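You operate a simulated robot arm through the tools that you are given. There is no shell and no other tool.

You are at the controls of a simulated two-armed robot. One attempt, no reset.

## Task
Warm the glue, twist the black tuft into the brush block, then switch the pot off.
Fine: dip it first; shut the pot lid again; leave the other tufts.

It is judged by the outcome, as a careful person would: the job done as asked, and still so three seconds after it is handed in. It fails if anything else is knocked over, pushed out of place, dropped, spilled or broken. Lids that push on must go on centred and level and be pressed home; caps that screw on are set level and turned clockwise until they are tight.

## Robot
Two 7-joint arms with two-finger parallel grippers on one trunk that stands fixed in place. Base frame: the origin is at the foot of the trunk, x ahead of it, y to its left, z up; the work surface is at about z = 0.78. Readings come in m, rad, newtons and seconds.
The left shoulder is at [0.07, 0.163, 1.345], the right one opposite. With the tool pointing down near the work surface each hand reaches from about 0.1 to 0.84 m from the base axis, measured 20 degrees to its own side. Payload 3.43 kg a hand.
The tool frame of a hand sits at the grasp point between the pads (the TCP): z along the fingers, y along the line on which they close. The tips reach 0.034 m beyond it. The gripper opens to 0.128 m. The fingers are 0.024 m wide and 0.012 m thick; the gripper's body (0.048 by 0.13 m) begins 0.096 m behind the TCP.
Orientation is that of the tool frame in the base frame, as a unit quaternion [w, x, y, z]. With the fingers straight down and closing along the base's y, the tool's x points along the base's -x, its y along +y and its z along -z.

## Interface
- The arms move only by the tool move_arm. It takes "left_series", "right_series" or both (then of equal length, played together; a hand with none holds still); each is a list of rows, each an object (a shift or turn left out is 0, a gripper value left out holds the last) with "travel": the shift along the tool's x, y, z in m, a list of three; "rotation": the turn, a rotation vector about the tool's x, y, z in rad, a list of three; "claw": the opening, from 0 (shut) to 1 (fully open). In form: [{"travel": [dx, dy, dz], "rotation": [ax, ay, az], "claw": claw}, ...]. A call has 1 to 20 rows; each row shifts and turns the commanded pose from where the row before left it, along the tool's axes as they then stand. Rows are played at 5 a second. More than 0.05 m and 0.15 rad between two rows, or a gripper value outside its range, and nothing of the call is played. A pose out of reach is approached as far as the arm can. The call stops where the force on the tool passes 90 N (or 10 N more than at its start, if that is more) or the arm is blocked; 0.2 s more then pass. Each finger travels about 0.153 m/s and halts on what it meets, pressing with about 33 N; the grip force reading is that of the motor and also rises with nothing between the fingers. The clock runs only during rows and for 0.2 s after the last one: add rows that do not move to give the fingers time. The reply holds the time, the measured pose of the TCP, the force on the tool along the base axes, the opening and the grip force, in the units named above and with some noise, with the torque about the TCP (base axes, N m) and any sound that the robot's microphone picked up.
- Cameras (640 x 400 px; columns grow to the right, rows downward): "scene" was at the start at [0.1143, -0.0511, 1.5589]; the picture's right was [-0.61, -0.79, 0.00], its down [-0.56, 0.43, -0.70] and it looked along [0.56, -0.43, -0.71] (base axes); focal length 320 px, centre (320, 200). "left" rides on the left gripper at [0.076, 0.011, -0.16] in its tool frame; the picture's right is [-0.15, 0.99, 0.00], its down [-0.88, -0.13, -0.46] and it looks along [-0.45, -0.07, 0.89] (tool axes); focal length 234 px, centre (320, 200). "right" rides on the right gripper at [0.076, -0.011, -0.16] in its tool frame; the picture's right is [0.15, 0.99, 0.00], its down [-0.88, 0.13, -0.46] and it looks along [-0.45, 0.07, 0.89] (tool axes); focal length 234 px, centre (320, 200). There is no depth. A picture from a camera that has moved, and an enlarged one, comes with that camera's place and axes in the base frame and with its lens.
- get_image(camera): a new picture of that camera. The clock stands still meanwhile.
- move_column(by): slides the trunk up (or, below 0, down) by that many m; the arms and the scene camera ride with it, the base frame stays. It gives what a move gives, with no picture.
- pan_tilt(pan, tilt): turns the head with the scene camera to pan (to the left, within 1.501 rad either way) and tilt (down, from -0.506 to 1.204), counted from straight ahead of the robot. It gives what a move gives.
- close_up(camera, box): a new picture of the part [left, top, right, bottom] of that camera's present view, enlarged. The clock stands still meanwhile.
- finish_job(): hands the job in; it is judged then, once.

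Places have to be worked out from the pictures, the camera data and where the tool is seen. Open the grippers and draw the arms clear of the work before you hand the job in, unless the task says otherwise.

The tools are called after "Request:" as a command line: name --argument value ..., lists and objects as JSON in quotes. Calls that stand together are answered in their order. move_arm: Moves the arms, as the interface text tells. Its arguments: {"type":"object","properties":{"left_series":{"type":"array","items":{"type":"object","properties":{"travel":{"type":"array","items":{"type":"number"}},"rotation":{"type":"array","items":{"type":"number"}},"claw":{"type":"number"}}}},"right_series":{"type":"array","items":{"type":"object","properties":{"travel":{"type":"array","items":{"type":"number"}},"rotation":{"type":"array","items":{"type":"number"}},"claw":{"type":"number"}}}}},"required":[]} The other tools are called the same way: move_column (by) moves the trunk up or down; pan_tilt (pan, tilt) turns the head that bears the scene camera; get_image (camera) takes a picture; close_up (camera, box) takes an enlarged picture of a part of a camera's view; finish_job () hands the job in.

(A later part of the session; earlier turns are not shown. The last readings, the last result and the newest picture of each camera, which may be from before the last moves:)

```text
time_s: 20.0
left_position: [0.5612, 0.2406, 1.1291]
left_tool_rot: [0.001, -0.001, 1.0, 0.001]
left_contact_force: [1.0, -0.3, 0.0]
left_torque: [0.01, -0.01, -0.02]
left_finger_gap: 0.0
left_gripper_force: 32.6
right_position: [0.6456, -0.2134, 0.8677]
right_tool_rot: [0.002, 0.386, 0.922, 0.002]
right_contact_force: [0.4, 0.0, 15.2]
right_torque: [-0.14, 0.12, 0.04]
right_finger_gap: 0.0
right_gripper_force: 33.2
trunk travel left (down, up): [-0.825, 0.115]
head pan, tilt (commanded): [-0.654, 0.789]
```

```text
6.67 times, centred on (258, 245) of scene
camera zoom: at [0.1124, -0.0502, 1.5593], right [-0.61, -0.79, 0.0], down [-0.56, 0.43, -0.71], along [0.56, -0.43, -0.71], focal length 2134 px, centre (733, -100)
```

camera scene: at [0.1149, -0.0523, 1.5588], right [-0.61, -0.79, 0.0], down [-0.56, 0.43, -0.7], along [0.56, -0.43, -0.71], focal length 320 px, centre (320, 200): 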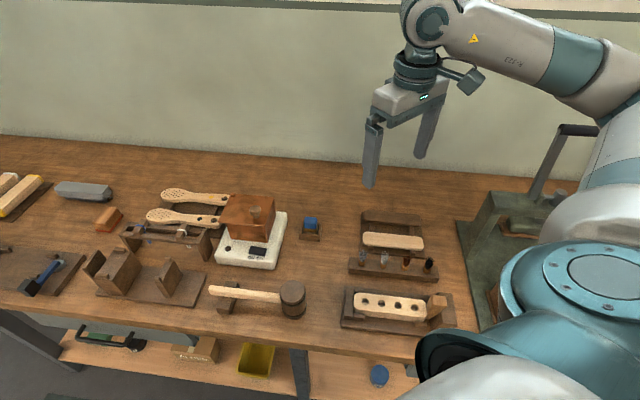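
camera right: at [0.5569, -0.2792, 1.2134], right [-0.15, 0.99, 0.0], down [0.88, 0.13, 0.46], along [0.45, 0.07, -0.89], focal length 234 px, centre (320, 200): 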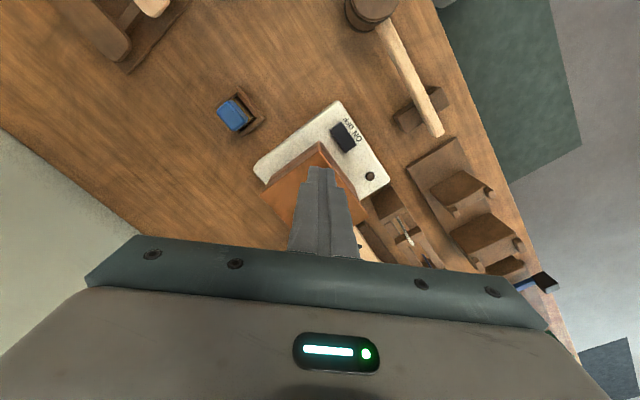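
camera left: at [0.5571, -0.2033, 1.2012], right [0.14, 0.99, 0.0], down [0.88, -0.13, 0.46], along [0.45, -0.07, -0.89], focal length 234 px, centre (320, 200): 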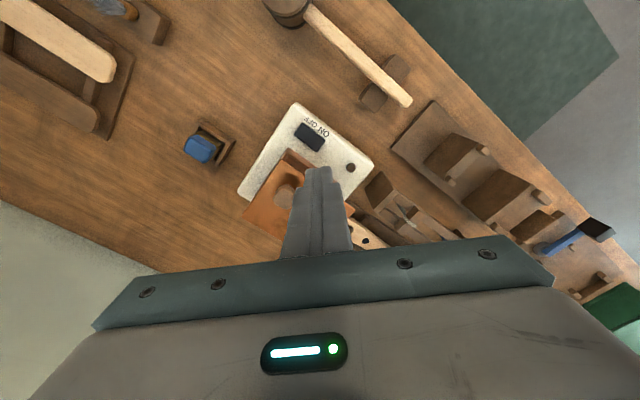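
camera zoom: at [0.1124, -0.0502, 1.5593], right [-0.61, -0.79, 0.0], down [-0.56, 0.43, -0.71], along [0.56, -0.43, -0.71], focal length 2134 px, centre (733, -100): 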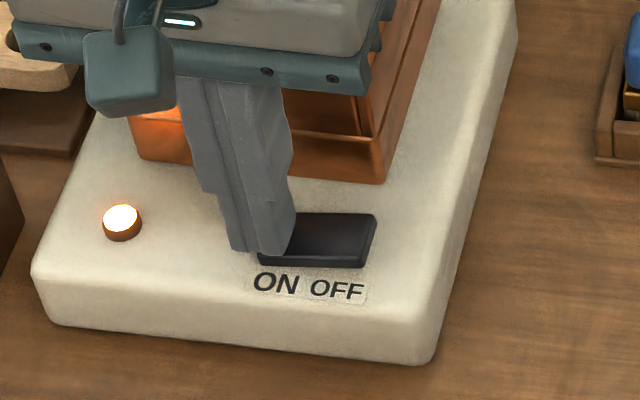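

The lamp is lit and the rocker tips further than before. I press a little more so it latches, then rise 2 cm and check.

Request:
move_arm --right_series '[{"travel": [0, 0, 0.002]}, {"travel": [0, 0, 0.002]}, {"travel": [0, 0, 0.002]}]'

Request:
close_up --camera "scene" --box '[210, 215, 306, 275]'

Request:
move_arm --right_series '[{"travel": [0, 0, -0.01]}, {"travel": [0, 0, -0.02]}]'

Request:
close_up --camera "scene" --box '[210, 215, 306, 275]'

```text
time_s: 20.8
left_position: [0.5573, 0.2405, 1.1306]
left_tool_rot: [0.003, -0.001, 1.0, -0.001]
left_contact_force: [0.6, -0.5, -0.1]
left_torque: [-0.01, -0.03, -0.02]
left_finger_gap: 0.0
left_gripper_force: 32.7
right_position: [0.6458, -0.2121, 0.8675]
right_tool_rot: [0.006, 0.387, 0.922, 0.003]
right_contact_force: [4.1, -6.2, 55.3]
right_torque: [-0.31, 0.57, 0.07]
right_finger_gap: 0.0002
right_gripper_force: 32.9
trunk travel left (down, up): [-0.825, 0.115]
head pan, tilt (commanded): [-0.654, 0.789]
```

```text
6.67 times, centred on (258, 245) of scene
camera zoom: at [0.1075, -0.0494, 1.5601], right [-0.61, -0.79, 0.0], down [-0.56, 0.43, -0.71], along [0.56, -0.43, -0.71], focal length 2134 px, centre (733, -100)
```

zoom: 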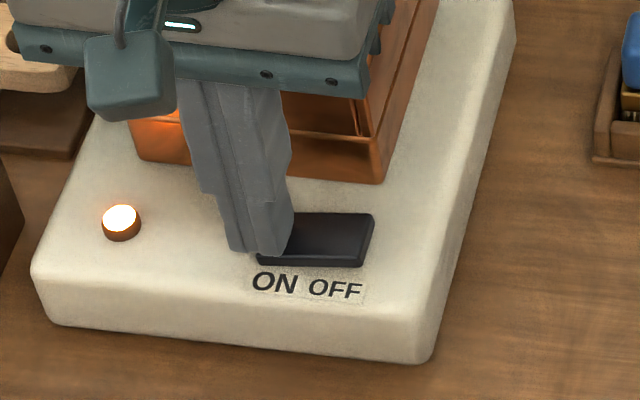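

```text
time_s: 21.4
left_position: [0.5597, 0.2396, 1.1287]
left_tool_rot: [0.001, 0.0, 1.0, 0.0]
left_contact_force: [0.3, -0.2, -0.5]
left_torque: [0.03, -0.02, 0.0]
left_finger_gap: 0.0001
left_gripper_force: 32.7
right_position: [0.6425, -0.2137, 0.8863]
right_tool_rot: [0.0, 0.385, 0.923, -0.002]
right_contact_force: [-0.4, -0.6, -0.1]
right_torque: [-0.05, -0.02, 0.0]
right_finger_gap: 0.0
right_gripper_force: 32.3
trunk travel left (down, up): [-0.825, 0.115]
head pan, tilt (commanded): [-0.654, 0.789]
```

```text
6.67 times, centred on (258, 245) of scene
camera zoom: at [0.1125, -0.0506, 1.5585], right [-0.61, -0.79, 0.0], down [-0.56, 0.43, -0.71], along [0.56, -0.43, -0.71], focal length 2134 px, centre (733, -100)
```

zoom: 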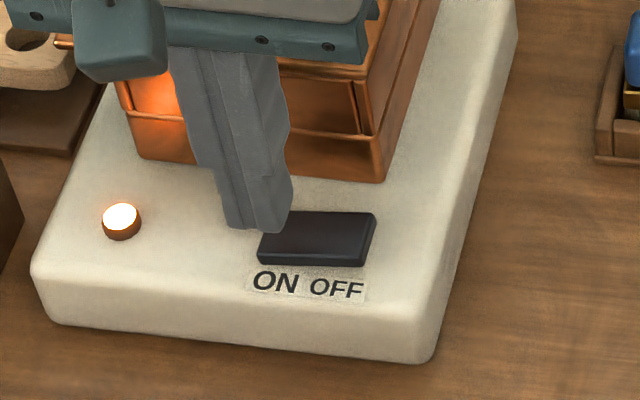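

The lamp now stays lit and the rocker is tipped ON. While the glue heats, I go for the lid: I raise the hand, turn it so its closing line is tangent to the swing about the pin, and move over the knob near (0.683, -0.268).

Request:
move_arm --right_series '[{"travel": [0, 0, -0.04]}, {"travel": [0, 0, -0.04]}, {"travel": [0, 0, -0.04], "rotation": [0, 0, -0.1465]}, {"travel": [0, 0, -0.04], "rotation": [0, 0, -0.1465]}, {"rotation": [0, 0, -0.1465]}, {"rotation": [0, 0, -0.1465]}, {"rotation": [0, 0, -0.1465], "claw": 0.45}, {"rotation": [0, 0, -0.1465], "claw": 0.45}, {"travel": [-0.0174, -0.0287, 0], "claw": 0.45}, {"travel": [-0.0174, -0.0287, 0], "claw": 0.45}, {"travel": [0, 0, 0]}]'

Request:
close_up --camera "right" --box '[220, 80, 420, 230]'

Request:
close_up --camera "scene" --box '[200, 175, 306, 275]'

```text
time_s: 23.8
left_position: [0.5621, 0.24, 1.1278]
left_tool_rot: [0.0, -0.001, 1.0, 0.001]
left_contact_force: [0.5, 0.1, -0.2]
left_torque: [-0.01, -0.02, 0.01]
left_finger_gap: 0.0
left_gripper_force: 32.9
right_position: [0.6843, -0.2687, 1.0501]
right_tool_rot: [0.0, -0.044, 0.999, 0.0]
right_contact_force: [0.4, -1.0, -0.2]
right_torque: [0.0, 0.0, 0.0]
right_finger_gap: 0.0577
right_gripper_force: 0.1
trunk travel left (down, up): [-0.825, 0.115]
head pan, tilt (commanded): [-0.654, 0.789]
```

```text
2.67 times, centred on (320, 155) of right
camera zoom: at [0.6082, -0.2856, 1.2078], right [-0.23, 0.97, 0.0], down [0.86, 0.21, 0.46], along [0.45, 0.11, -0.89], focal length 624 px, centre (320, 320)
```

zoom: 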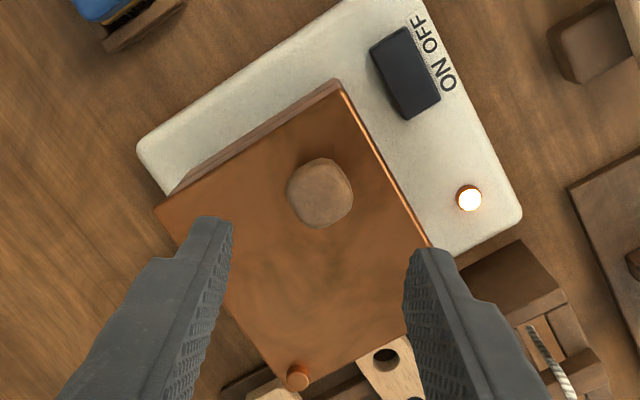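

```text
4.00 times, centred on (253, 225) of scene
camera zoom: at [0.1141, -0.0501, 1.5589], right [-0.61, -0.79, 0.0], down [-0.56, 0.43, -0.7], along [0.56, -0.43, -0.71], focal length 1280 px, centre (588, 100)
```

zoom: 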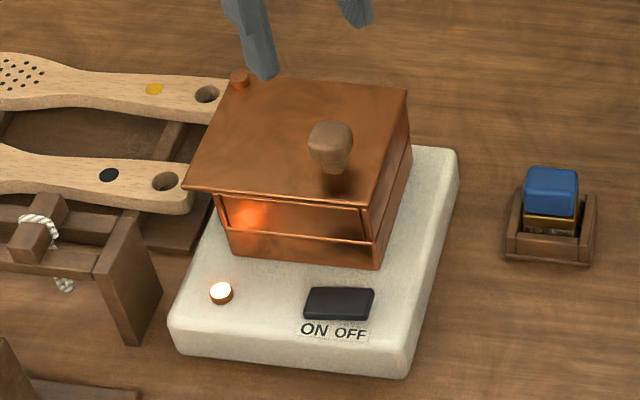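

The knob computes to about (0.682, -0.268) and the pin to (0.800, -0.256), giving a swing radius of about 0.118. I descend with the fingers open around the knob, tips stopping just above the lid.

Request:
move_arm --right_series '[{"travel": [0.001, 0, 0.04]}, {"travel": [0, 0, 0.04]}, {"travel": [0, 0, 0.02]}, {"travel": [0, 0, 0.008]}, {"travel": [0, 0, 0.004]}, {"travel": [0, 0, 0]}]'

Request:
close_up --camera "right" --box '[220, 80, 420, 230]'

Request:
close_up --camera "scene" --box '[200, 175, 306, 275]'

```text
time_s: 25.2
left_position: [0.5628, 0.2403, 1.1271]
left_tool_rot: [0.0, -0.001, 1.0, 0.0]
left_contact_force: [1.2, 0.1, 0.0]
left_torque: [0.01, 0.02, 0.01]
left_finger_gap: 0.0
left_gripper_force: 32.6
right_position: [0.6831, -0.2682, 0.9367]
right_tool_rot: [0.001, -0.044, 0.999, 0.0]
right_contact_force: [-0.5, 0.3, 1.4]
right_torque: [-0.07, 0.0, -0.03]
right_finger_gap: 0.0576
right_gripper_force: 0.0
trunk travel left (down, up): [-0.825, 0.115]
head pan, tilt (commanded): [-0.654, 0.789]
```

```text
2.67 times, centred on (320, 155) of right
camera zoom: at [0.6083, -0.2842, 1.0958], right [-0.23, 0.97, 0.0], down [0.86, 0.21, 0.46], along [0.45, 0.11, -0.89], focal length 624 px, centre (320, 320)
```

zoom: 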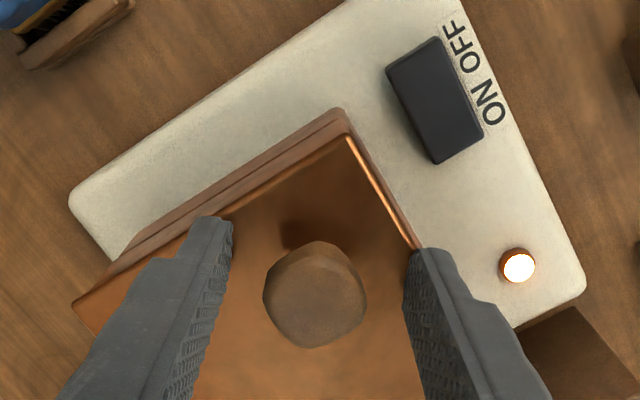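

```text
4.00 times, centred on (253, 225) of scene
camera zoom: at [0.1141, -0.0508, 1.5589], right [-0.61, -0.79, 0.0], down [-0.56, 0.43, -0.7], along [0.56, -0.43, -0.71], focal length 1280 px, centre (588, 100)
```

zoom: 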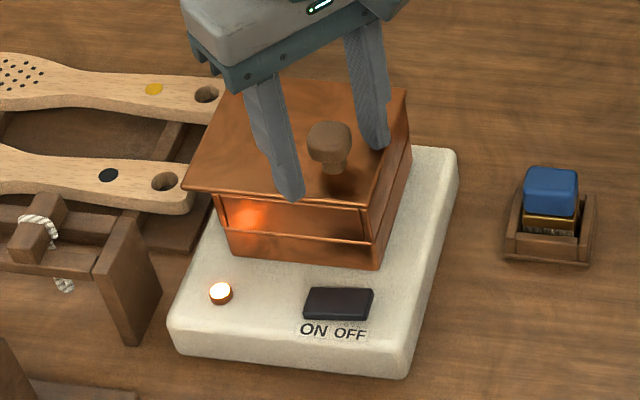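

The fingers straddle the knob with clearance and the lamp is still lit. I push the knob gently to the left along the arc for a first test.

Request:
move_arm --right_series '[{"travel": [-0.0006, 0.0118, 0], "rotation": [0, 0, 0.1]}, {"travel": [-0.0006, 0.0118, 0], "rotation": [0, 0, 0.1]}, {"travel": [-0.0006, 0.0118, 0], "rotation": [0, 0, 0.1]}]'

Request:
close_up --camera "right" --box '[220, 80, 420, 230]'

Request:
close_up --camera "scene" --box '[200, 175, 306, 275]'

```text
time_s: 26.0
left_position: [0.5635, 0.2397, 1.1265]
left_tool_rot: [0.001, -0.001, 1.0, 0.0]
left_contact_force: [-0.1, 0.5, -0.1]
left_torque: [-0.01, 0.03, -0.01]
left_finger_gap: 0.0
left_gripper_force: 33.6
right_position: [0.6863, -0.2323, 0.9381]
right_tool_rot: [0.001, 0.107, 0.994, 0.0]
right_contact_force: [0.0, 0.2, -0.4]
right_torque: [-0.01, 0.02, 0.02]
right_finger_gap: 0.0575
right_gripper_force: 0.1
trunk travel left (down, up): [-0.825, 0.115]
head pan, tilt (commanded): [-0.654, 0.789]
```

```text
2.67 times, centred on (320, 155) of right
camera zoom: at [0.6102, -0.2258, 1.0962], right [0.07, 1.0, 0.0], down [0.89, -0.06, 0.46], along [0.46, -0.03, -0.89], focal length 624 px, centre (320, 320)
```

zoom: 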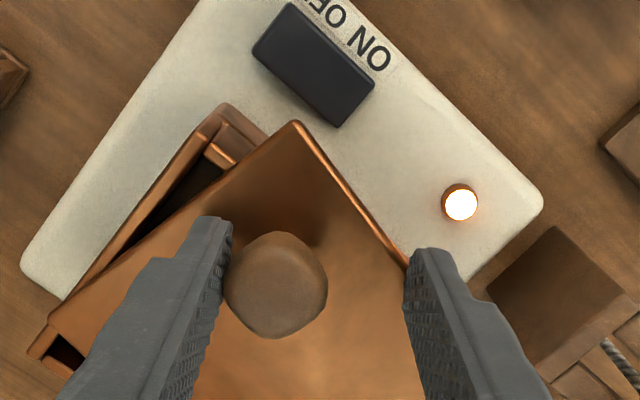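

```text
4.00 times, centred on (253, 225) of scene
camera zoom: at [0.1149, -0.0504, 1.5588], right [-0.61, -0.79, 0.0], down [-0.56, 0.43, -0.7], along [0.56, -0.43, -0.71], focal length 1280 px, centre (588, 100)
```

zoom: 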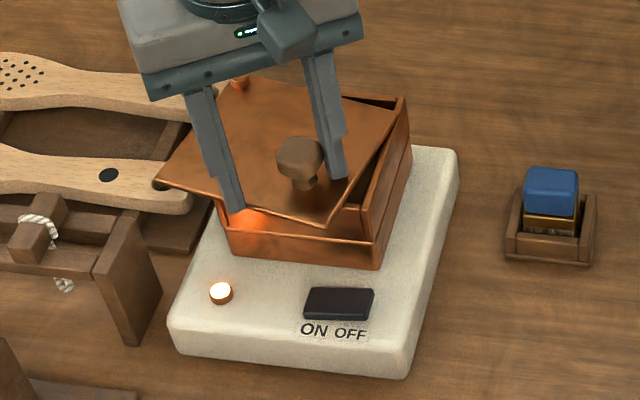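

The lid swings left freely about its pin. The rope frame to the left may be nearly as tall as the lid, so I check its height before swinging further.

Request:
close_up --camera "scene" --box '[176, 205, 256, 265]'

Request:
get_image --camera "right"

Request:
get_image --camera "left"

```text
6.67 times, centred on (216, 235) of scene
camera zoom: at [0.1149, -0.0504, 1.5588], right [-0.61, -0.79, 0.0], down [-0.56, 0.43, -0.7], along [0.56, -0.43, -0.71], focal length 2134 px, centre (1013, -33)
```

zoom: 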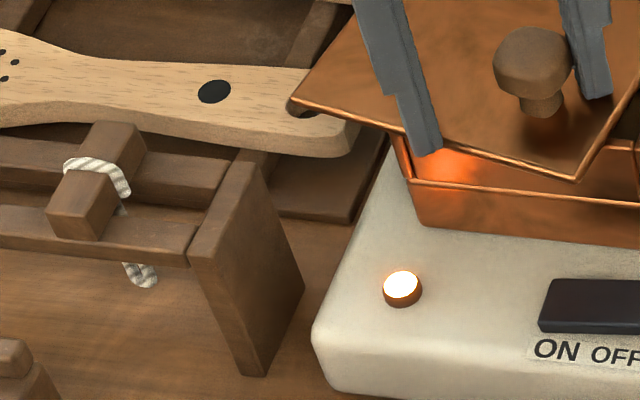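

```text
taken
camera right: at [0.6102, -0.2258, 1.0962], right [0.07, 1.0, 0.0], down [0.89, -0.06, 0.46], along [0.46, -0.03, -0.89], focal length 234 px, centre (320, 200)
```

right: 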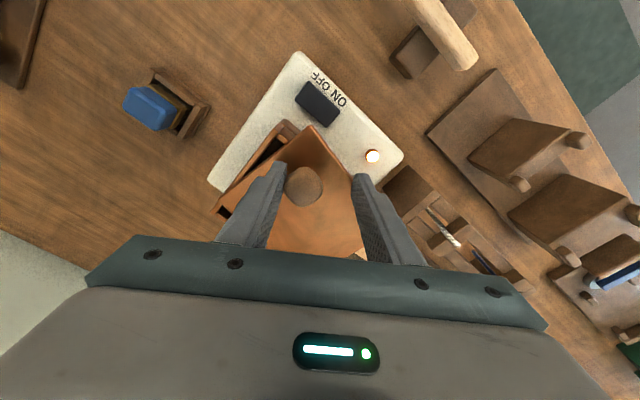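

```text
taken
camera left: at [0.4869, 0.2514, 1.2854], right [0.14, 0.99, 0.0], down [0.88, -0.13, 0.46], along [0.45, -0.07, -0.89], focal length 234 px, centre (320, 200)
```

left: 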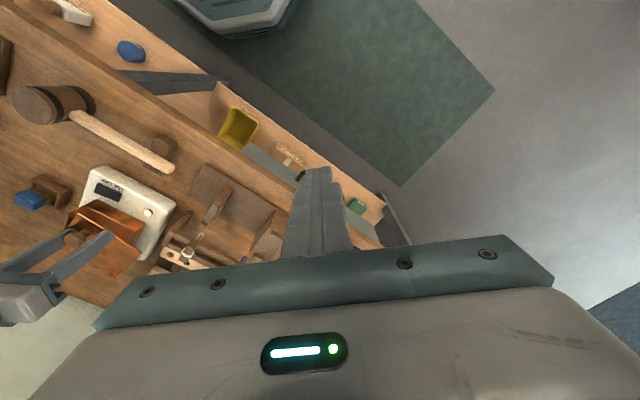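

The rope frame's top is at about z 0.866, which is below the lid's underside (at least 0.885), so the lid can pass over it. I keep swinging the lid left along the arc.

Request:
move_arm --right_series '[{"travel": [-0.0006, 0.0118, 0], "rotation": [0, 0, 0.1]}, {"travel": [-0.0006, 0.0118, 0], "rotation": [0, 0, 0.1]}, {"travel": [-0.0006, 0.0118, 0], "rotation": [0, 0, 0.1]}, {"travel": [-0.0006, 0.0118, 0], "rotation": [0, 0, 0.1]}, {"travel": [-0.0006, 0.0118, 0], "rotation": [0, 0, 0.1]}]'

Request:
close_up --camera "scene" --box '[176, 165, 306, 275]'

Request:
get_image --camera "right"

```text
time_s: 27.2
left_position: [0.5626, 0.2405, 1.1267]
left_tool_rot: [0.0, 0.0, 1.0, 0.0]
left_contact_force: [1.0, -0.9, 0.5]
left_torque: [0.0, 0.02, 0.0]
left_finger_gap: 0.0
left_gripper_force: 33.0
right_position: [0.7111, -0.1791, 0.9365]
right_tool_rot: [0.002, 0.35, 0.937, 0.001]
right_contact_force: [-0.1, -0.2, 3.2]
right_torque: [-0.04, 0.12, 0.03]
right_finger_gap: 0.0575
right_gripper_force: 0.1
trunk travel left (down, up): [-0.825, 0.115]
head pan, tilt (commanded): [-0.654, 0.789]
```

```text
3.64 times, centred on (241, 220) of scene
camera zoom: at [0.1143, -0.0501, 1.559], right [-0.61, -0.79, 0.0], down [-0.56, 0.43, -0.7], along [0.56, -0.43, -0.71], focal length 1164 px, centre (607, 127)
```

zoom: 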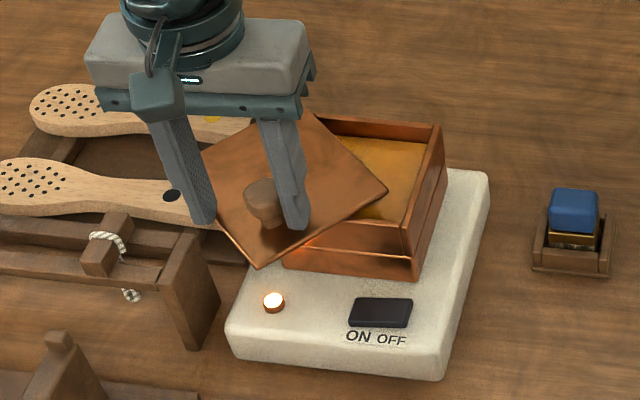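

```text
taken
camera right: at [0.6465, -0.138, 1.0959], right [0.54, 0.84, 0.0], down [0.75, -0.48, 0.46], along [0.39, -0.24, -0.89], focal length 234 px, centre (320, 200)
```

right: 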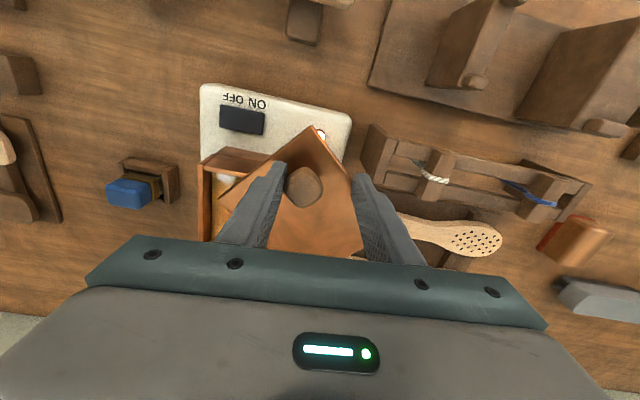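

The amber glue is coming into view. I raise the tips a few millimetres to be sure they don't drag on the lid, and swing further open.

Request:
move_arm --right_series '[{"travel": [-0.0006, 0.0118, -0.003], "rotation": [0, 0, 0.1]}, {"travel": [-0.0006, 0.0118, 0], "rotation": [0, 0, 0.1]}, {"travel": [-0.0006, 0.0118, 0], "rotation": [0, 0, 0.1]}, {"travel": [-0.0006, 0.0118, 0], "rotation": [0, 0, 0.1]}, {"travel": [-0.0006, 0.0118, 0], "rotation": [0, 0, 0.1]}, {"travel": [-0.0006, 0.0118, 0], "rotation": [0, 0, 0.1]}]'

Request:
close_up --camera "scene" --box '[176, 165, 306, 275]'

Request:
get_image --camera "right"

```text
time_s: 28.6
left_position: [0.563, 0.2413, 1.1268]
left_tool_rot: [0.0, -0.001, 1.0, 0.001]
left_contact_force: [-0.1, 0.5, -0.8]
left_torque: [0.01, -0.01, 0.01]
left_finger_gap: 0.0002
left_gripper_force: 32.5
right_position: [0.7719, -0.1442, 0.9411]
right_tool_rot: [0.001, 0.611, 0.792, 0.001]
right_contact_force: [-0.5, 1.4, 0.0]
right_torque: [0.02, 0.0, 0.0]
right_finger_gap: 0.0576
right_gripper_force: 0.0
trunk travel left (down, up): [-0.825, 0.115]
head pan, tilt (commanded): [-0.654, 0.789]
```

```text
3.64 times, centred on (241, 220) of scene
camera zoom: at [0.1146, -0.0502, 1.5589], right [-0.61, -0.79, 0.0], down [-0.56, 0.43, -0.7], along [0.56, -0.43, -0.71], focal length 1164 px, centre (607, 127)
```

zoom: 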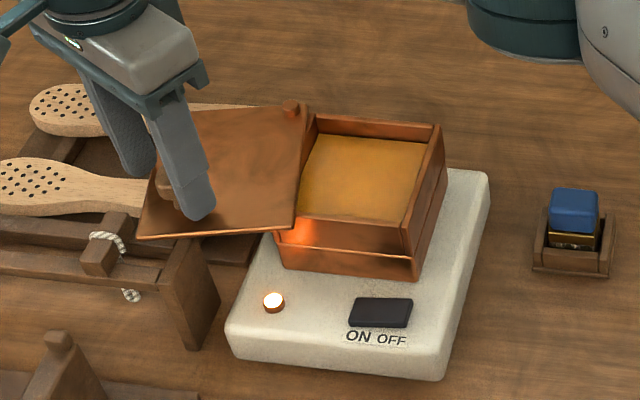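

```text
taken
camera right: at [0.7414, -0.0718, 1.0996], right [0.92, 0.39, 0.0], down [0.35, -0.82, 0.46], along [0.18, -0.42, -0.89], focal length 234 px, centre (320, 200)
```

right: 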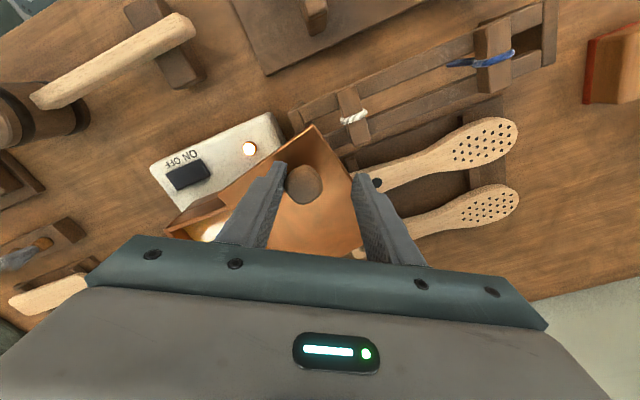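

The lid is open about 80° and the glue is exposed, with the lamp still lit. I lift straight up off the knob and rotate the hand back for the tuft rack.

Request:
move_arm --right_series '[{"travel": [0, 0, -0.03]}, {"travel": [0, 0, -0.04]}, {"travel": [0, 0, -0.04]}, {"travel": [0, 0, -0.03], "rotation": [0, 0, -0.14]}, {"rotation": [0, 0, -0.14]}, {"rotation": [0, 0, -0.14]}, {"rotation": [0, 0, -0.14]}, {"rotation": [0, 0, -0.14]}, {"rotation": [0, 0, -0.14]}, {"rotation": [0, 0, -0.14]}, {"rotation": [0, 0, -0.14]}, {"rotation": [0, 0, -0.14]}, {"rotation": [0, 0, -0.14]}, {"rotation": [0, 0, -0.14]}, {"rotation": [0, 0, -0.14]}, {"rotation": [0, 0, -0.14]}, {"rotation": [0, 0, -0.14]}, {"rotation": [0, 0, -0.145]}, {"travel": [0, 0, 0]}]'

Request:
get_image --camera "scene"

Request:
close_up --camera "scene" --box '[196, 175, 306, 275]'

```text
time_s: 32.6
left_position: [0.5622, 0.2396, 1.1273]
left_tool_rot: [0.0, -0.001, 1.0, 0.0]
left_contact_force: [-0.5, 0.1, -0.1]
left_torque: [-0.02, 0.02, 0.01]
left_finger_gap: 0.0
left_gripper_force: 33.1
right_position: [0.772, -0.1442, 1.0805]
right_tool_rot: [0.001, -0.273, 0.962, 0.0]
right_contact_force: [-1.1, -0.6, -0.1]
right_torque: [-0.01, 0.0, 0.02]
right_finger_gap: 0.0577
right_gripper_force: 0.0
right hand out of reach, approached as far as the arm can: row 17, 18
trunk travel left (down, up): [-0.825, 0.115]
head pan, tilt (commanded): [-0.654, 0.789]
```

```text
taken
camera scene: at [0.1145, -0.0509, 1.5589], right [-0.61, -0.79, 0.0], down [-0.56, 0.43, -0.7], along [0.56, -0.43, -0.71], focal length 320 px, centre (320, 200)
```

scene: 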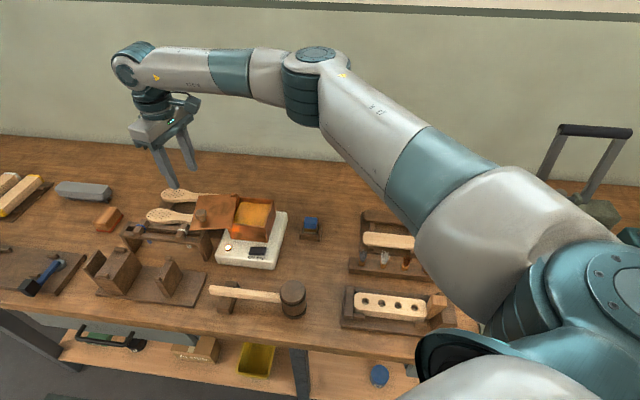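

```text
4.00 times, centred on (251, 225) of scene
camera zoom: at [0.1145, -0.0509, 1.5589], right [-0.61, -0.79, 0.0], down [-0.56, 0.43, -0.7], along [0.56, -0.43, -0.71], focal length 1280 px, centre (596, 100)
```

zoom: 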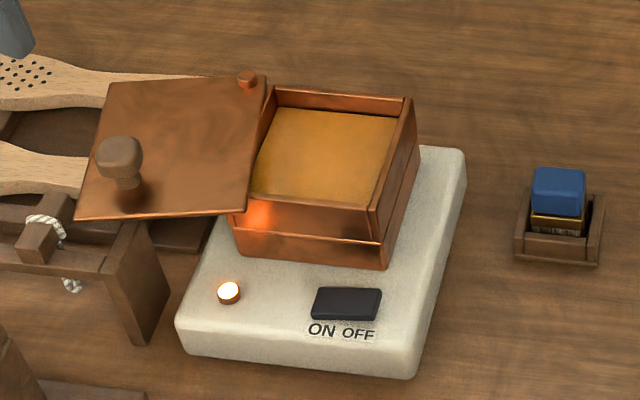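

The lid stays open by itself. The wrist hit its turning limit near ψ = -0.55, so I'll use a different yaw at the rack. I carry the hand across at height to above the black tuft while rotating to about +0.785.

Request:
move_arm --right_series '[{"travel": [0.0405, -0.0075, 0], "rotation": [0, 0, 0.1487]}, {"travel": [0.0389, -0.01345, 0], "rotation": [0, 0, 0.1487]}, {"travel": [0.0365, -0.01905, 0], "rotation": [0, 0, 0.1487]}, {"travel": [0.0333, -0.02425, 0], "rotation": [0, 0, 0.1487]}, {"travel": [0.0293, -0.0289, 0], "rotation": [0, 0, 0.1487]}, {"travel": [0.0247, -0.0329, 0], "rotation": [0, 0, 0.1487]}, {"travel": [0.0196, -0.0362, 0], "rotation": [0, 0, 0.1487]}, {"travel": [0.014, -0.0387, 0], "rotation": [0, 0, 0.1487]}, {"travel": [0.0081, -0.0404, 0], "rotation": [0, 0, 0.1487]}, {"travel": [0.002, -0.0411, 0]}, {"travel": [0.002, -0.0411, 0]}, {"travel": [0.002, -0.0411, 0]}, {"travel": [0.002, -0.0411, 0]}, {"travel": [0.002, -0.0411, 0]}, {"travel": [0.002, -0.0411, 0]}, {"travel": [0, 0, 0]}]'

Request:
get_image --camera "right"

Request:
get_image --camera "scene"

```text
time_s: 36.0
left_position: [0.5634, 0.2389, 1.1278]
left_tool_rot: [-0.001, 0.0, 1.0, -0.001]
left_contact_force: [0.2, -0.6, 0.0]
left_torque: [0.02, 0.0, 0.05]
left_finger_gap: 0.0
left_gripper_force: 32.8
right_position: [0.3161, -0.5617, 1.0794]
right_tool_rot: [0.002, 0.381, 0.924, 0.001]
right_contact_force: [0.5, 0.0, 0.5]
right_torque: [0.01, 0.0, 0.01]
right_finger_gap: 0.0574
right_gripper_force: 0.2
trunk travel left (down, up): [-0.825, 0.115]
head pan, tilt (commanded): [-0.654, 0.789]
```

```text
taken
camera right: at [0.253, -0.5152, 1.2378], right [0.6, 0.8, 0.0], down [0.71, -0.53, 0.46], along [0.37, -0.27, -0.89], focal length 234 px, centre (320, 200)
```

right: 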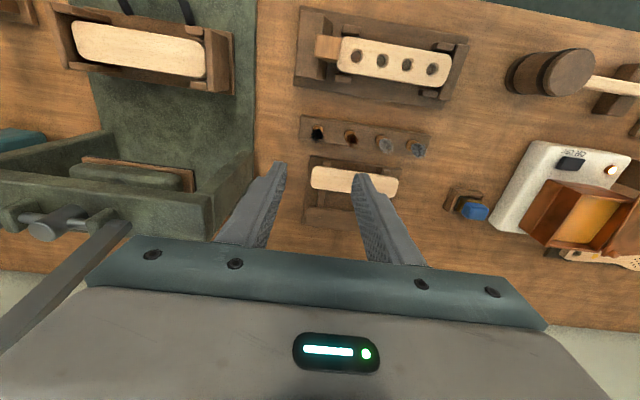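

```text
taken
camera scene: at [0.1152, -0.0512, 1.5588], right [-0.61, -0.79, 0.0], down [-0.56, 0.43, -0.7], along [0.56, -0.43, -0.71], focal length 320 px, centre (320, 200)
```

scene: 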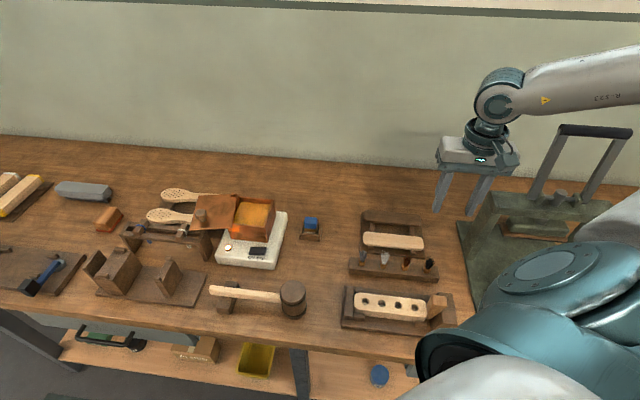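

The hand is directly above the black tuft, which appears straight below the TCP. I take close views of the tuft and of the block.

Request:
close_up --camera "right" --box '[288, 105, 368, 155]'

Request:
close_up --camera "right" --box '[290, 0, 470, 110]'

Request:
close_up --camera "scene" --box '[400, 245, 448, 275]'

```text
8.00 times, centred on (328, 130) of right
camera zoom: at [0.253, -0.5152, 1.2378], right [0.6, 0.8, 0.0], down [0.71, -0.53, 0.46], along [0.37, -0.27, -0.89], focal length 1873 px, centre (256, 760)
```

zoom: 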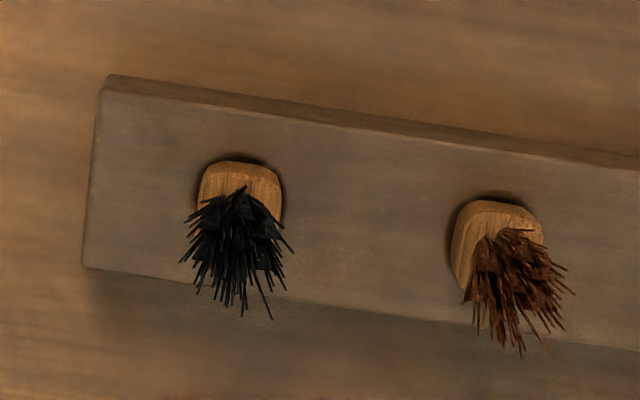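

```text
3.56 times, centred on (380, 55) of right
camera zoom: at [0.253, -0.5152, 1.2378], right [0.6, 0.8, 0.0], down [0.71, -0.53, 0.46], along [0.37, -0.27, -0.89], focal length 833 px, centre (107, 716)
```

zoom: 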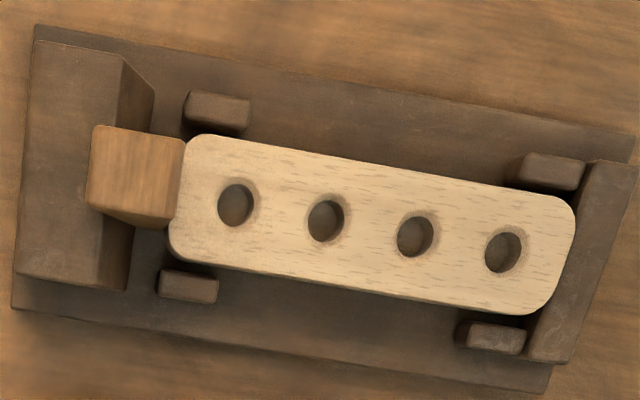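

```text
13.33 times, centred on (424, 260) of scene
camera zoom: at [0.1152, -0.0512, 1.5588], right [-0.61, -0.79, 0.0], down [-0.56, 0.43, -0.7], along [0.56, -0.43, -0.71], focal length 4268 px, centre (-1067, -600)
```

zoom: 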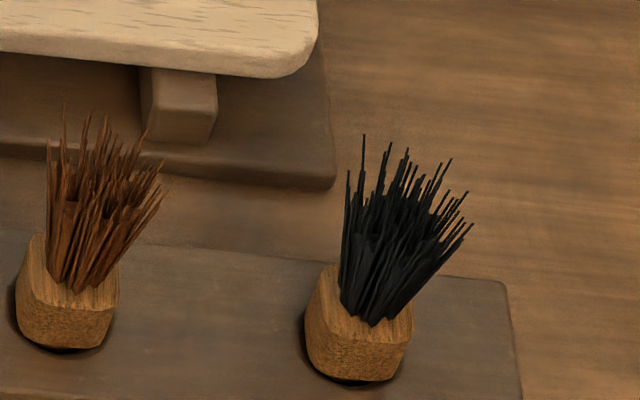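

The tuft's wooden plug is about 20 mm square and aligned with the rack, and the rack top is near z 0.815. I narrow the gripper to about 40 mm to keep clear of the brown tuft, and descend to above the bristles for a precise look.

Request:
move_arm --right_series '[{"travel": [0, 0, 0.04], "claw": 0.32}, {"travel": [0, 0, 0.04]}, {"travel": [0, 0, 0.04]}, {"travel": [0, 0, 0.03]}, {"travel": [0, 0, 0]}]'

Request:
close_up --camera "right" --box '[256, 110, 384, 190]'

Request:
close_up --camera "scene" --box '[390, 225, 470, 285]'

```text
time_s: 37.2
left_position: [0.5627, 0.2395, 1.1272]
left_tool_rot: [0.0, 0.0, 1.0, 0.0]
left_contact_force: [0.2, -0.8, 0.1]
left_torque: [-0.01, 0.01, -0.01]
left_finger_gap: 0.0
left_gripper_force: 32.8
right_position: [0.3142, -0.5571, 0.9254]
right_tool_rot: [0.002, 0.382, 0.924, 0.0]
right_contact_force: [-0.4, -0.8, -0.2]
right_torque: [0.0, -0.04, 0.0]
right_finger_gap: 0.0409
right_gripper_force: 0.1
trunk travel left (down, up): [-0.825, 0.115]
head pan, tilt (commanded): [-0.654, 0.789]
```

```text
5.00 times, centred on (320, 150) of right
camera zoom: at [0.2523, -0.5112, 1.0851], right [0.6, 0.8, 0.0], down [0.71, -0.53, 0.46], along [0.37, -0.27, -0.89], focal length 1171 px, centre (320, 450)
```

zoom: 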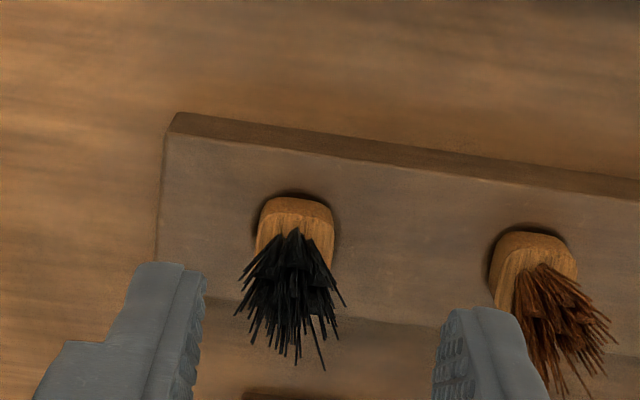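

```text
6.67 times, centred on (430, 255) of scene
camera zoom: at [0.114, -0.0506, 1.5589], right [-0.61, -0.79, 0.0], down [-0.56, 0.43, -0.7], along [0.56, -0.43, -0.71], focal length 2134 px, centre (-413, -167)
```

zoom: 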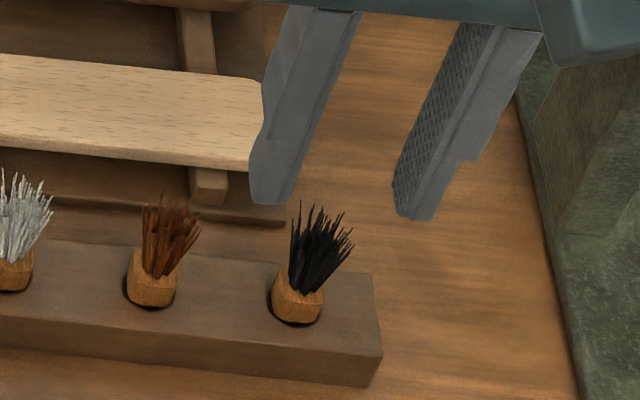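

Both views put the tuft at about (0.3137, -0.564). I shift the hand about 7 mm to centre on it, go part-way down beside the bristles and check.

Request:
move_arm --right_series '[{"travel": [-0.0044, -0.0052, 0]}, {"travel": [0, 0, 0]}, {"travel": [0, 0, 0.02]}, {"travel": [0, 0, 0.015]}, {"travel": [0, 0, 0]}]'

Request:
close_up --camera "right" --box '[256, 110, 384, 190]'

Request:
close_up --camera "scene" --box '[390, 225, 470, 285]'

```text
time_s: 38.4
left_position: [0.5615, 0.2399, 1.1283]
left_tool_rot: [0.0, -0.001, 1.0, 0.0]
left_contact_force: [0.5, 0.0, 0.3]
left_torque: [0.02, 0.0, 0.01]
left_finger_gap: 0.0001
left_gripper_force: 33.2
right_position: [0.3147, -0.5639, 0.8921]
right_tool_rot: [0.001, 0.383, 0.924, 0.0]
right_contact_force: [0.6, 0.1, 0.3]
right_torque: [-0.01, 0.01, -0.01]
right_finger_gap: 0.0408
right_gripper_force: 0.1
trunk travel left (down, up): [-0.825, 0.115]
head pan, tilt (commanded): [-0.654, 0.789]
```

```text
5.00 times, centred on (320, 150) of right
camera zoom: at [0.2524, -0.5175, 1.0515], right [0.6, 0.8, 0.0], down [0.71, -0.53, 0.46], along [0.37, -0.27, -0.89], focal length 1171 px, centre (320, 450)
```

zoom: 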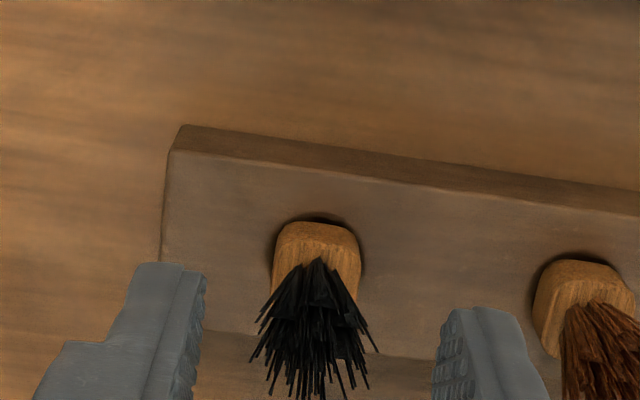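

```text
6.67 times, centred on (430, 255) of scene
camera zoom: at [0.1139, -0.0504, 1.5589], right [-0.61, -0.79, 0.0], down [-0.56, 0.43, -0.7], along [0.56, -0.43, -0.71], focal length 2134 px, centre (-413, -167)
```

zoom: 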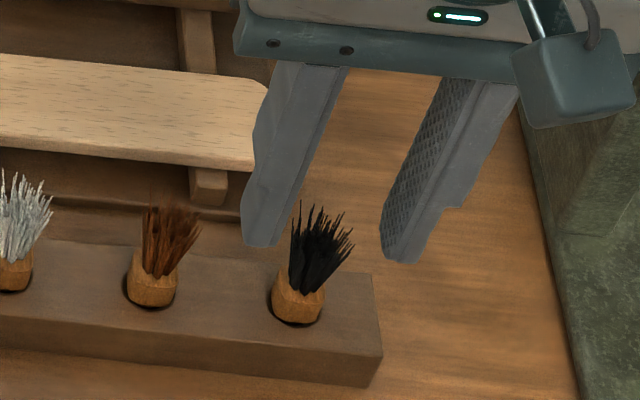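

The tuft is well centred between the fingers. I descend until the tips are just above the rack top.

Request:
move_arm --right_series '[{"travel": [0, 0, 0.015]}, {"travel": [0, 0, 0.015]}, {"travel": [0, 0, 0.008]}, {"travel": [0, 0, 0]}]'

Request:
close_up --camera "right" --box '[256, 120, 384, 200]'

Request:
close_up --camera "scene" --box '[400, 235, 456, 280]'

```text
time_s: 39.4
left_position: [0.5628, 0.2411, 1.1269]
left_tool_rot: [0.0, -0.001, 1.0, 0.0]
left_contact_force: [0.5, 0.1, -0.3]
left_torque: [0.01, -0.02, -0.01]
left_finger_gap: 0.0001
left_gripper_force: 32.4
right_position: [0.3138, -0.5648, 0.8562]
right_tool_rot: [0.001, 0.383, 0.924, 0.0]
right_contact_force: [0.0, -0.4, 0.4]
right_torque: [-0.03, 0.02, 0.0]
right_finger_gap: 0.0409
right_gripper_force: 0.1
trunk travel left (down, up): [-0.825, 0.115]
head pan, tilt (commanded): [-0.654, 0.789]
```

```text
5.00 times, centred on (320, 160) of right
camera zoom: at [0.2518, -0.5183, 1.0141], right [0.6, 0.8, 0.0], down [0.71, -0.53, 0.46], along [0.37, -0.27, -0.89], focal length 1171 px, centre (320, 400)
```

zoom: 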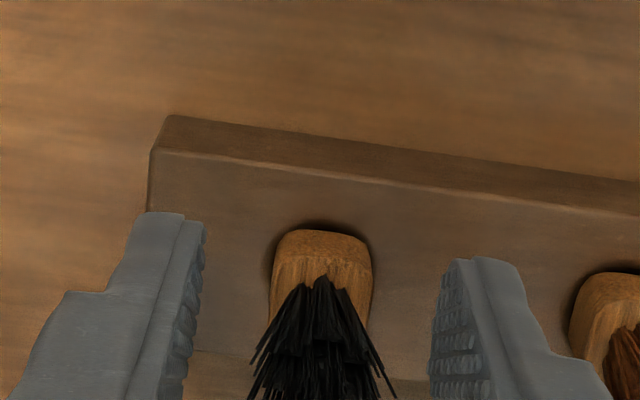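

```text
8.89 times, centred on (428, 258) of scene
camera zoom: at [0.1142, -0.0509, 1.5589], right [-0.61, -0.79, 0.0], down [-0.56, 0.43, -0.7], along [0.56, -0.43, -0.71], focal length 2845 px, centre (-640, -311)
```

zoom: 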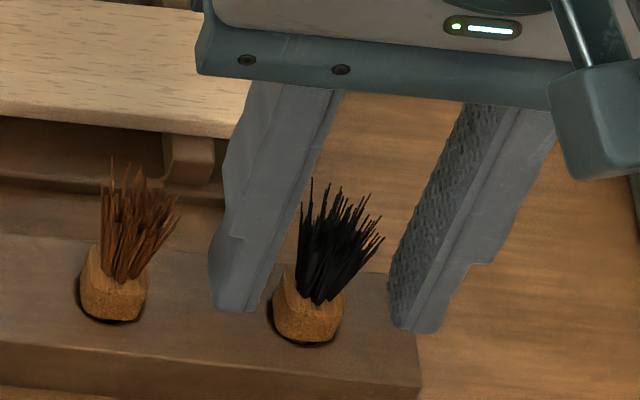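

The tips are about 7 mm above the rack and the plug stands about 16 mm proud. I lower 3 mm more and close on the plug.

Request:
move_arm --right_series '[{"travel": [0, 0, 0.003]}, {"travel": [0, 0, 0], "claw": 0.1}, {"travel": [0, 0, 0], "claw": 0.05}, {"travel": [0, 0, 0], "claw": 0.05}, {"travel": [0, 0, 0]}]'

Request:
close_up --camera "right" --box '[256, 120, 384, 200]'

Request:
close_up --camera "scene" --box '[400, 235, 456, 280]'

```text
time_s: 40.6
left_position: [0.5626, 0.2402, 1.127]
left_tool_rot: [0.0, -0.002, 1.0, 0.001]
left_contact_force: [0.1, -0.5, 0.1]
left_torque: [0.01, 0.0, -0.01]
left_finger_gap: 0.0003
left_gripper_force: 32.8
right_position: [0.3143, -0.5654, 0.8524]
right_tool_rot: [0.001, 0.383, 0.924, 0.0]
right_contact_force: [0.8, -0.7, 0.0]
right_torque: [0.02, -0.01, -0.03]
right_finger_gap: 0.0164
right_gripper_force: 33.1
trunk travel left (down, up): [-0.825, 0.115]
head pan, tilt (commanded): [-0.654, 0.789]
```

```text
5.00 times, centred on (320, 160) of right
camera zoom: at [0.2521, -0.5182, 1.0113], right [0.6, 0.8, 0.0], down [0.71, -0.53, 0.46], along [0.37, -0.27, -0.89], focal length 1171 px, centre (320, 400)
```

zoom: 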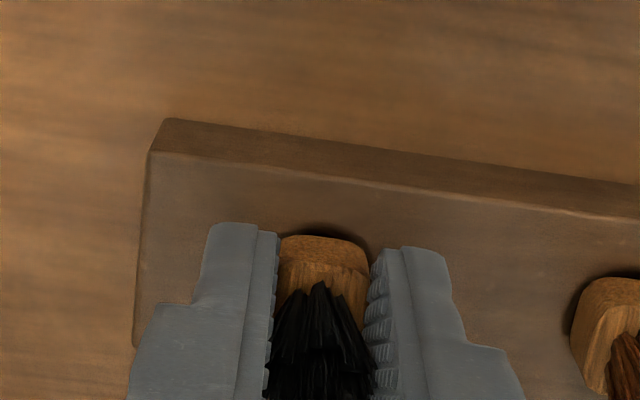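

```text
8.89 times, centred on (428, 258) of scene
camera zoom: at [0.1142, -0.0509, 1.5589], right [-0.61, -0.79, 0.0], down [-0.56, 0.43, -0.7], along [0.56, -0.43, -0.71], focal length 2845 px, centre (-640, -311)
```

zoom: 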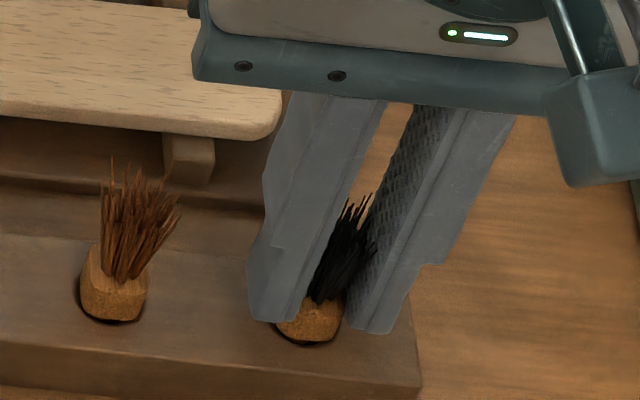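

The plug is held at a 16.4 mm gap. I lift slowly and look at what's in the grip.

Request:
move_arm --right_series '[{"travel": [0, 0, -0.008]}, {"travel": [0, 0, -0.015]}, {"travel": [0, 0, -0.03]}, {"travel": [0, 0, -0.04]}, {"travel": [0, 0, 0]}]'

Request:
close_up --camera "right" --box '[256, 120, 384, 200]'

Request:
close_up --camera "scene" --box '[400, 210, 460, 280]'

Request:
close_up --camera "scene" --box '[190, 170, 306, 275]'

```text
time_s: 41.8
left_position: [0.5623, 0.2395, 1.1268]
left_tool_rot: [0.001, -0.001, 1.0, 0.0]
left_contact_force: [0.5, -1.2, 0.2]
left_torque: [-0.01, 0.04, 0.0]
left_finger_gap: 0.0
left_gripper_force: 33.4
right_position: [0.3128, -0.5633, 0.9463]
right_tool_rot: [0.001, 0.383, 0.924, 0.002]
right_contact_force: [-0.9, 0.7, -0.4]
right_torque: [0.0, 0.01, -0.01]
right_finger_gap: 0.0164
right_gripper_force: 33.4
trunk travel left (down, up): [-0.825, 0.115]
head pan, tilt (commanded): [-0.654, 0.789]
```

```text
5.00 times, centred on (320, 160) of right
camera zoom: at [0.2507, -0.5179, 1.1054], right [0.6, 0.8, 0.0], down [0.71, -0.53, 0.46], along [0.37, -0.27, -0.89], focal length 1171 px, centre (320, 400)
```

zoom: 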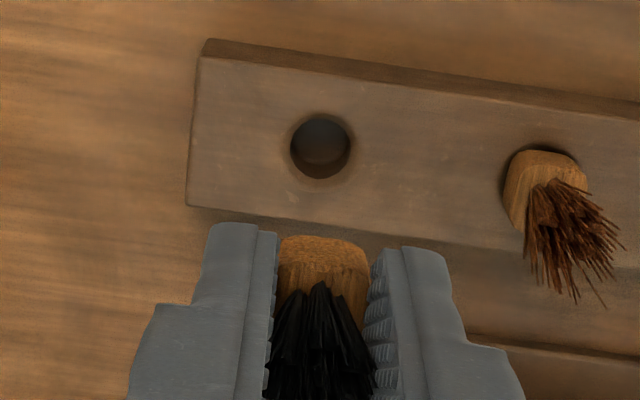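

```text
5.71 times, centred on (430, 245) of scene
camera zoom: at [0.1146, -0.0517, 1.5588], right [-0.61, -0.79, 0.0], down [-0.56, 0.43, -0.7], along [0.56, -0.43, -0.71], focal length 1829 px, centre (-309, -57)
```

zoom: 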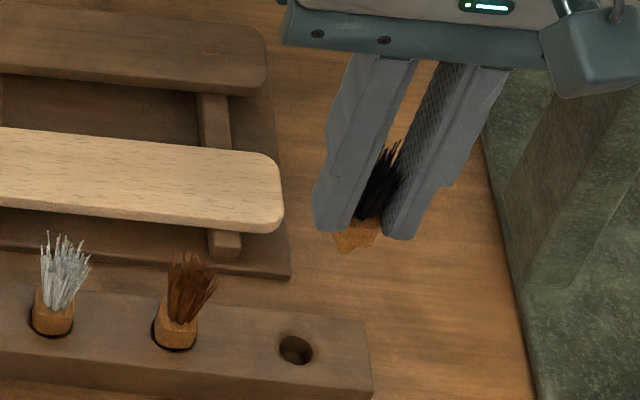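

```text
3.81 times, centred on (248, 222) of scene
camera zoom: at [0.1146, -0.0517, 1.5588], right [-0.61, -0.79, 0.0], down [-0.56, 0.43, -0.7], along [0.56, -0.43, -0.71], focal length 1219 px, centre (594, 114)
```

zoom: 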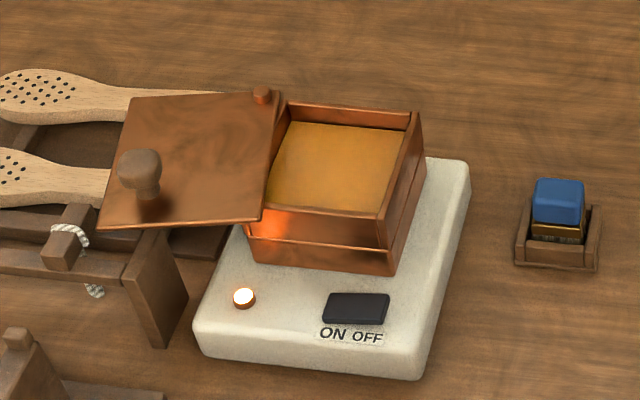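

The tuft came out cleanly. I zoom in on its lower end to see the plug's shape below the fingertips.

Request:
close_up --camera "scene" --box '[422, 232, 446, 252]'

Request:
close_up --camera "right" --box '[304, 160, 336, 185]'

```text
16.00 times, centred on (434, 242) of scene
camera zoom: at [0.1146, -0.0517, 1.5588], right [-0.61, -0.79, 0.0], down [-0.56, 0.43, -0.7], along [0.56, -0.43, -0.71], focal length 5122 px, centre (-1504, -472)
```

zoom: 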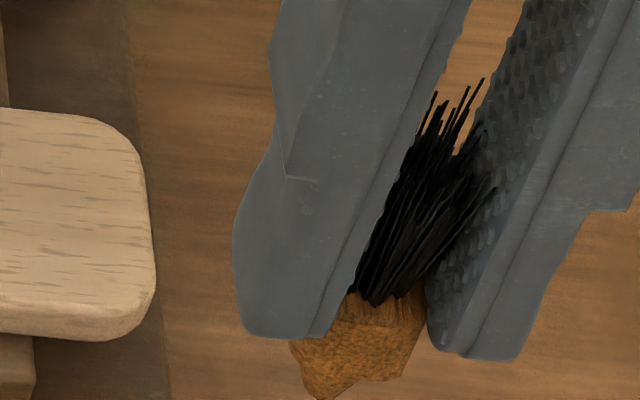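

```text
16.00 times, centred on (320, 172) of right
camera zoom: at [0.2507, -0.5179, 1.1054], right [0.6, 0.8, 0.0], down [0.71, -0.53, 0.46], along [0.37, -0.27, -0.89], focal length 3747 px, centre (320, 640)
```

zoom: 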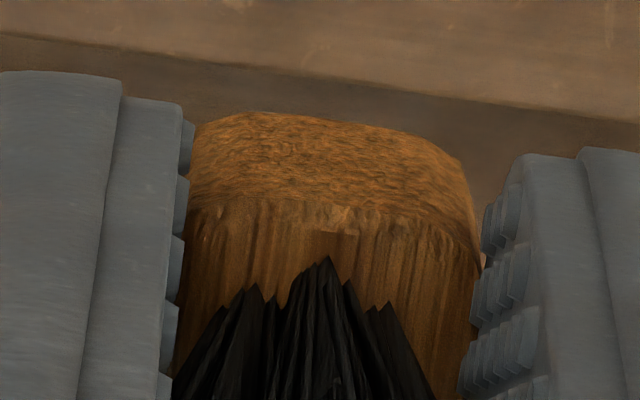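

The plug has a head held between the pads and a stem reaching about 12 mm below the fingertips. Now I zoom in on the open pot to judge the glue level and whether it has warmed.

Request:
close_up --camera "scene" --box '[232, 192, 288, 227]'

Request:
close_up --camera "scene" --box '[218, 225, 282, 270]'

```text
11.43 times, centred on (260, 210) of scene
camera zoom: at [0.1146, -0.0517, 1.5588], right [-0.61, -0.79, 0.0], down [-0.56, 0.43, -0.7], along [0.56, -0.43, -0.71], focal length 3658 px, centre (1006, 91)
```

zoom: 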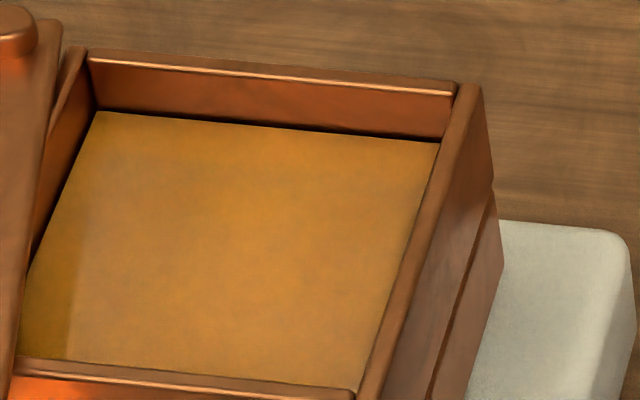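

```text
8.89 times, centred on (250, 248) of scene
camera zoom: at [0.1146, -0.0517, 1.5588], right [-0.61, -0.79, 0.0], down [-0.56, 0.43, -0.7], along [0.56, -0.43, -0.71], focal length 2845 px, centre (942, -222)
```

zoom: 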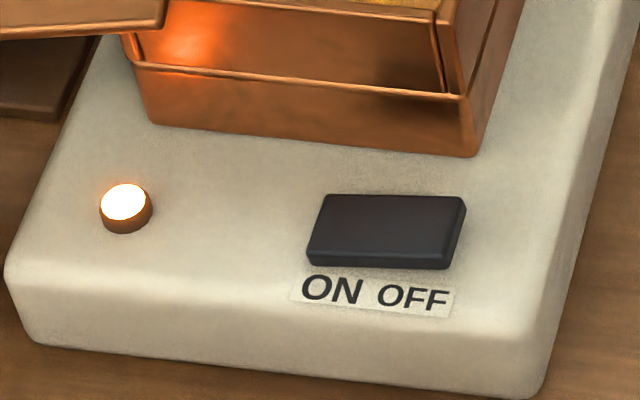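

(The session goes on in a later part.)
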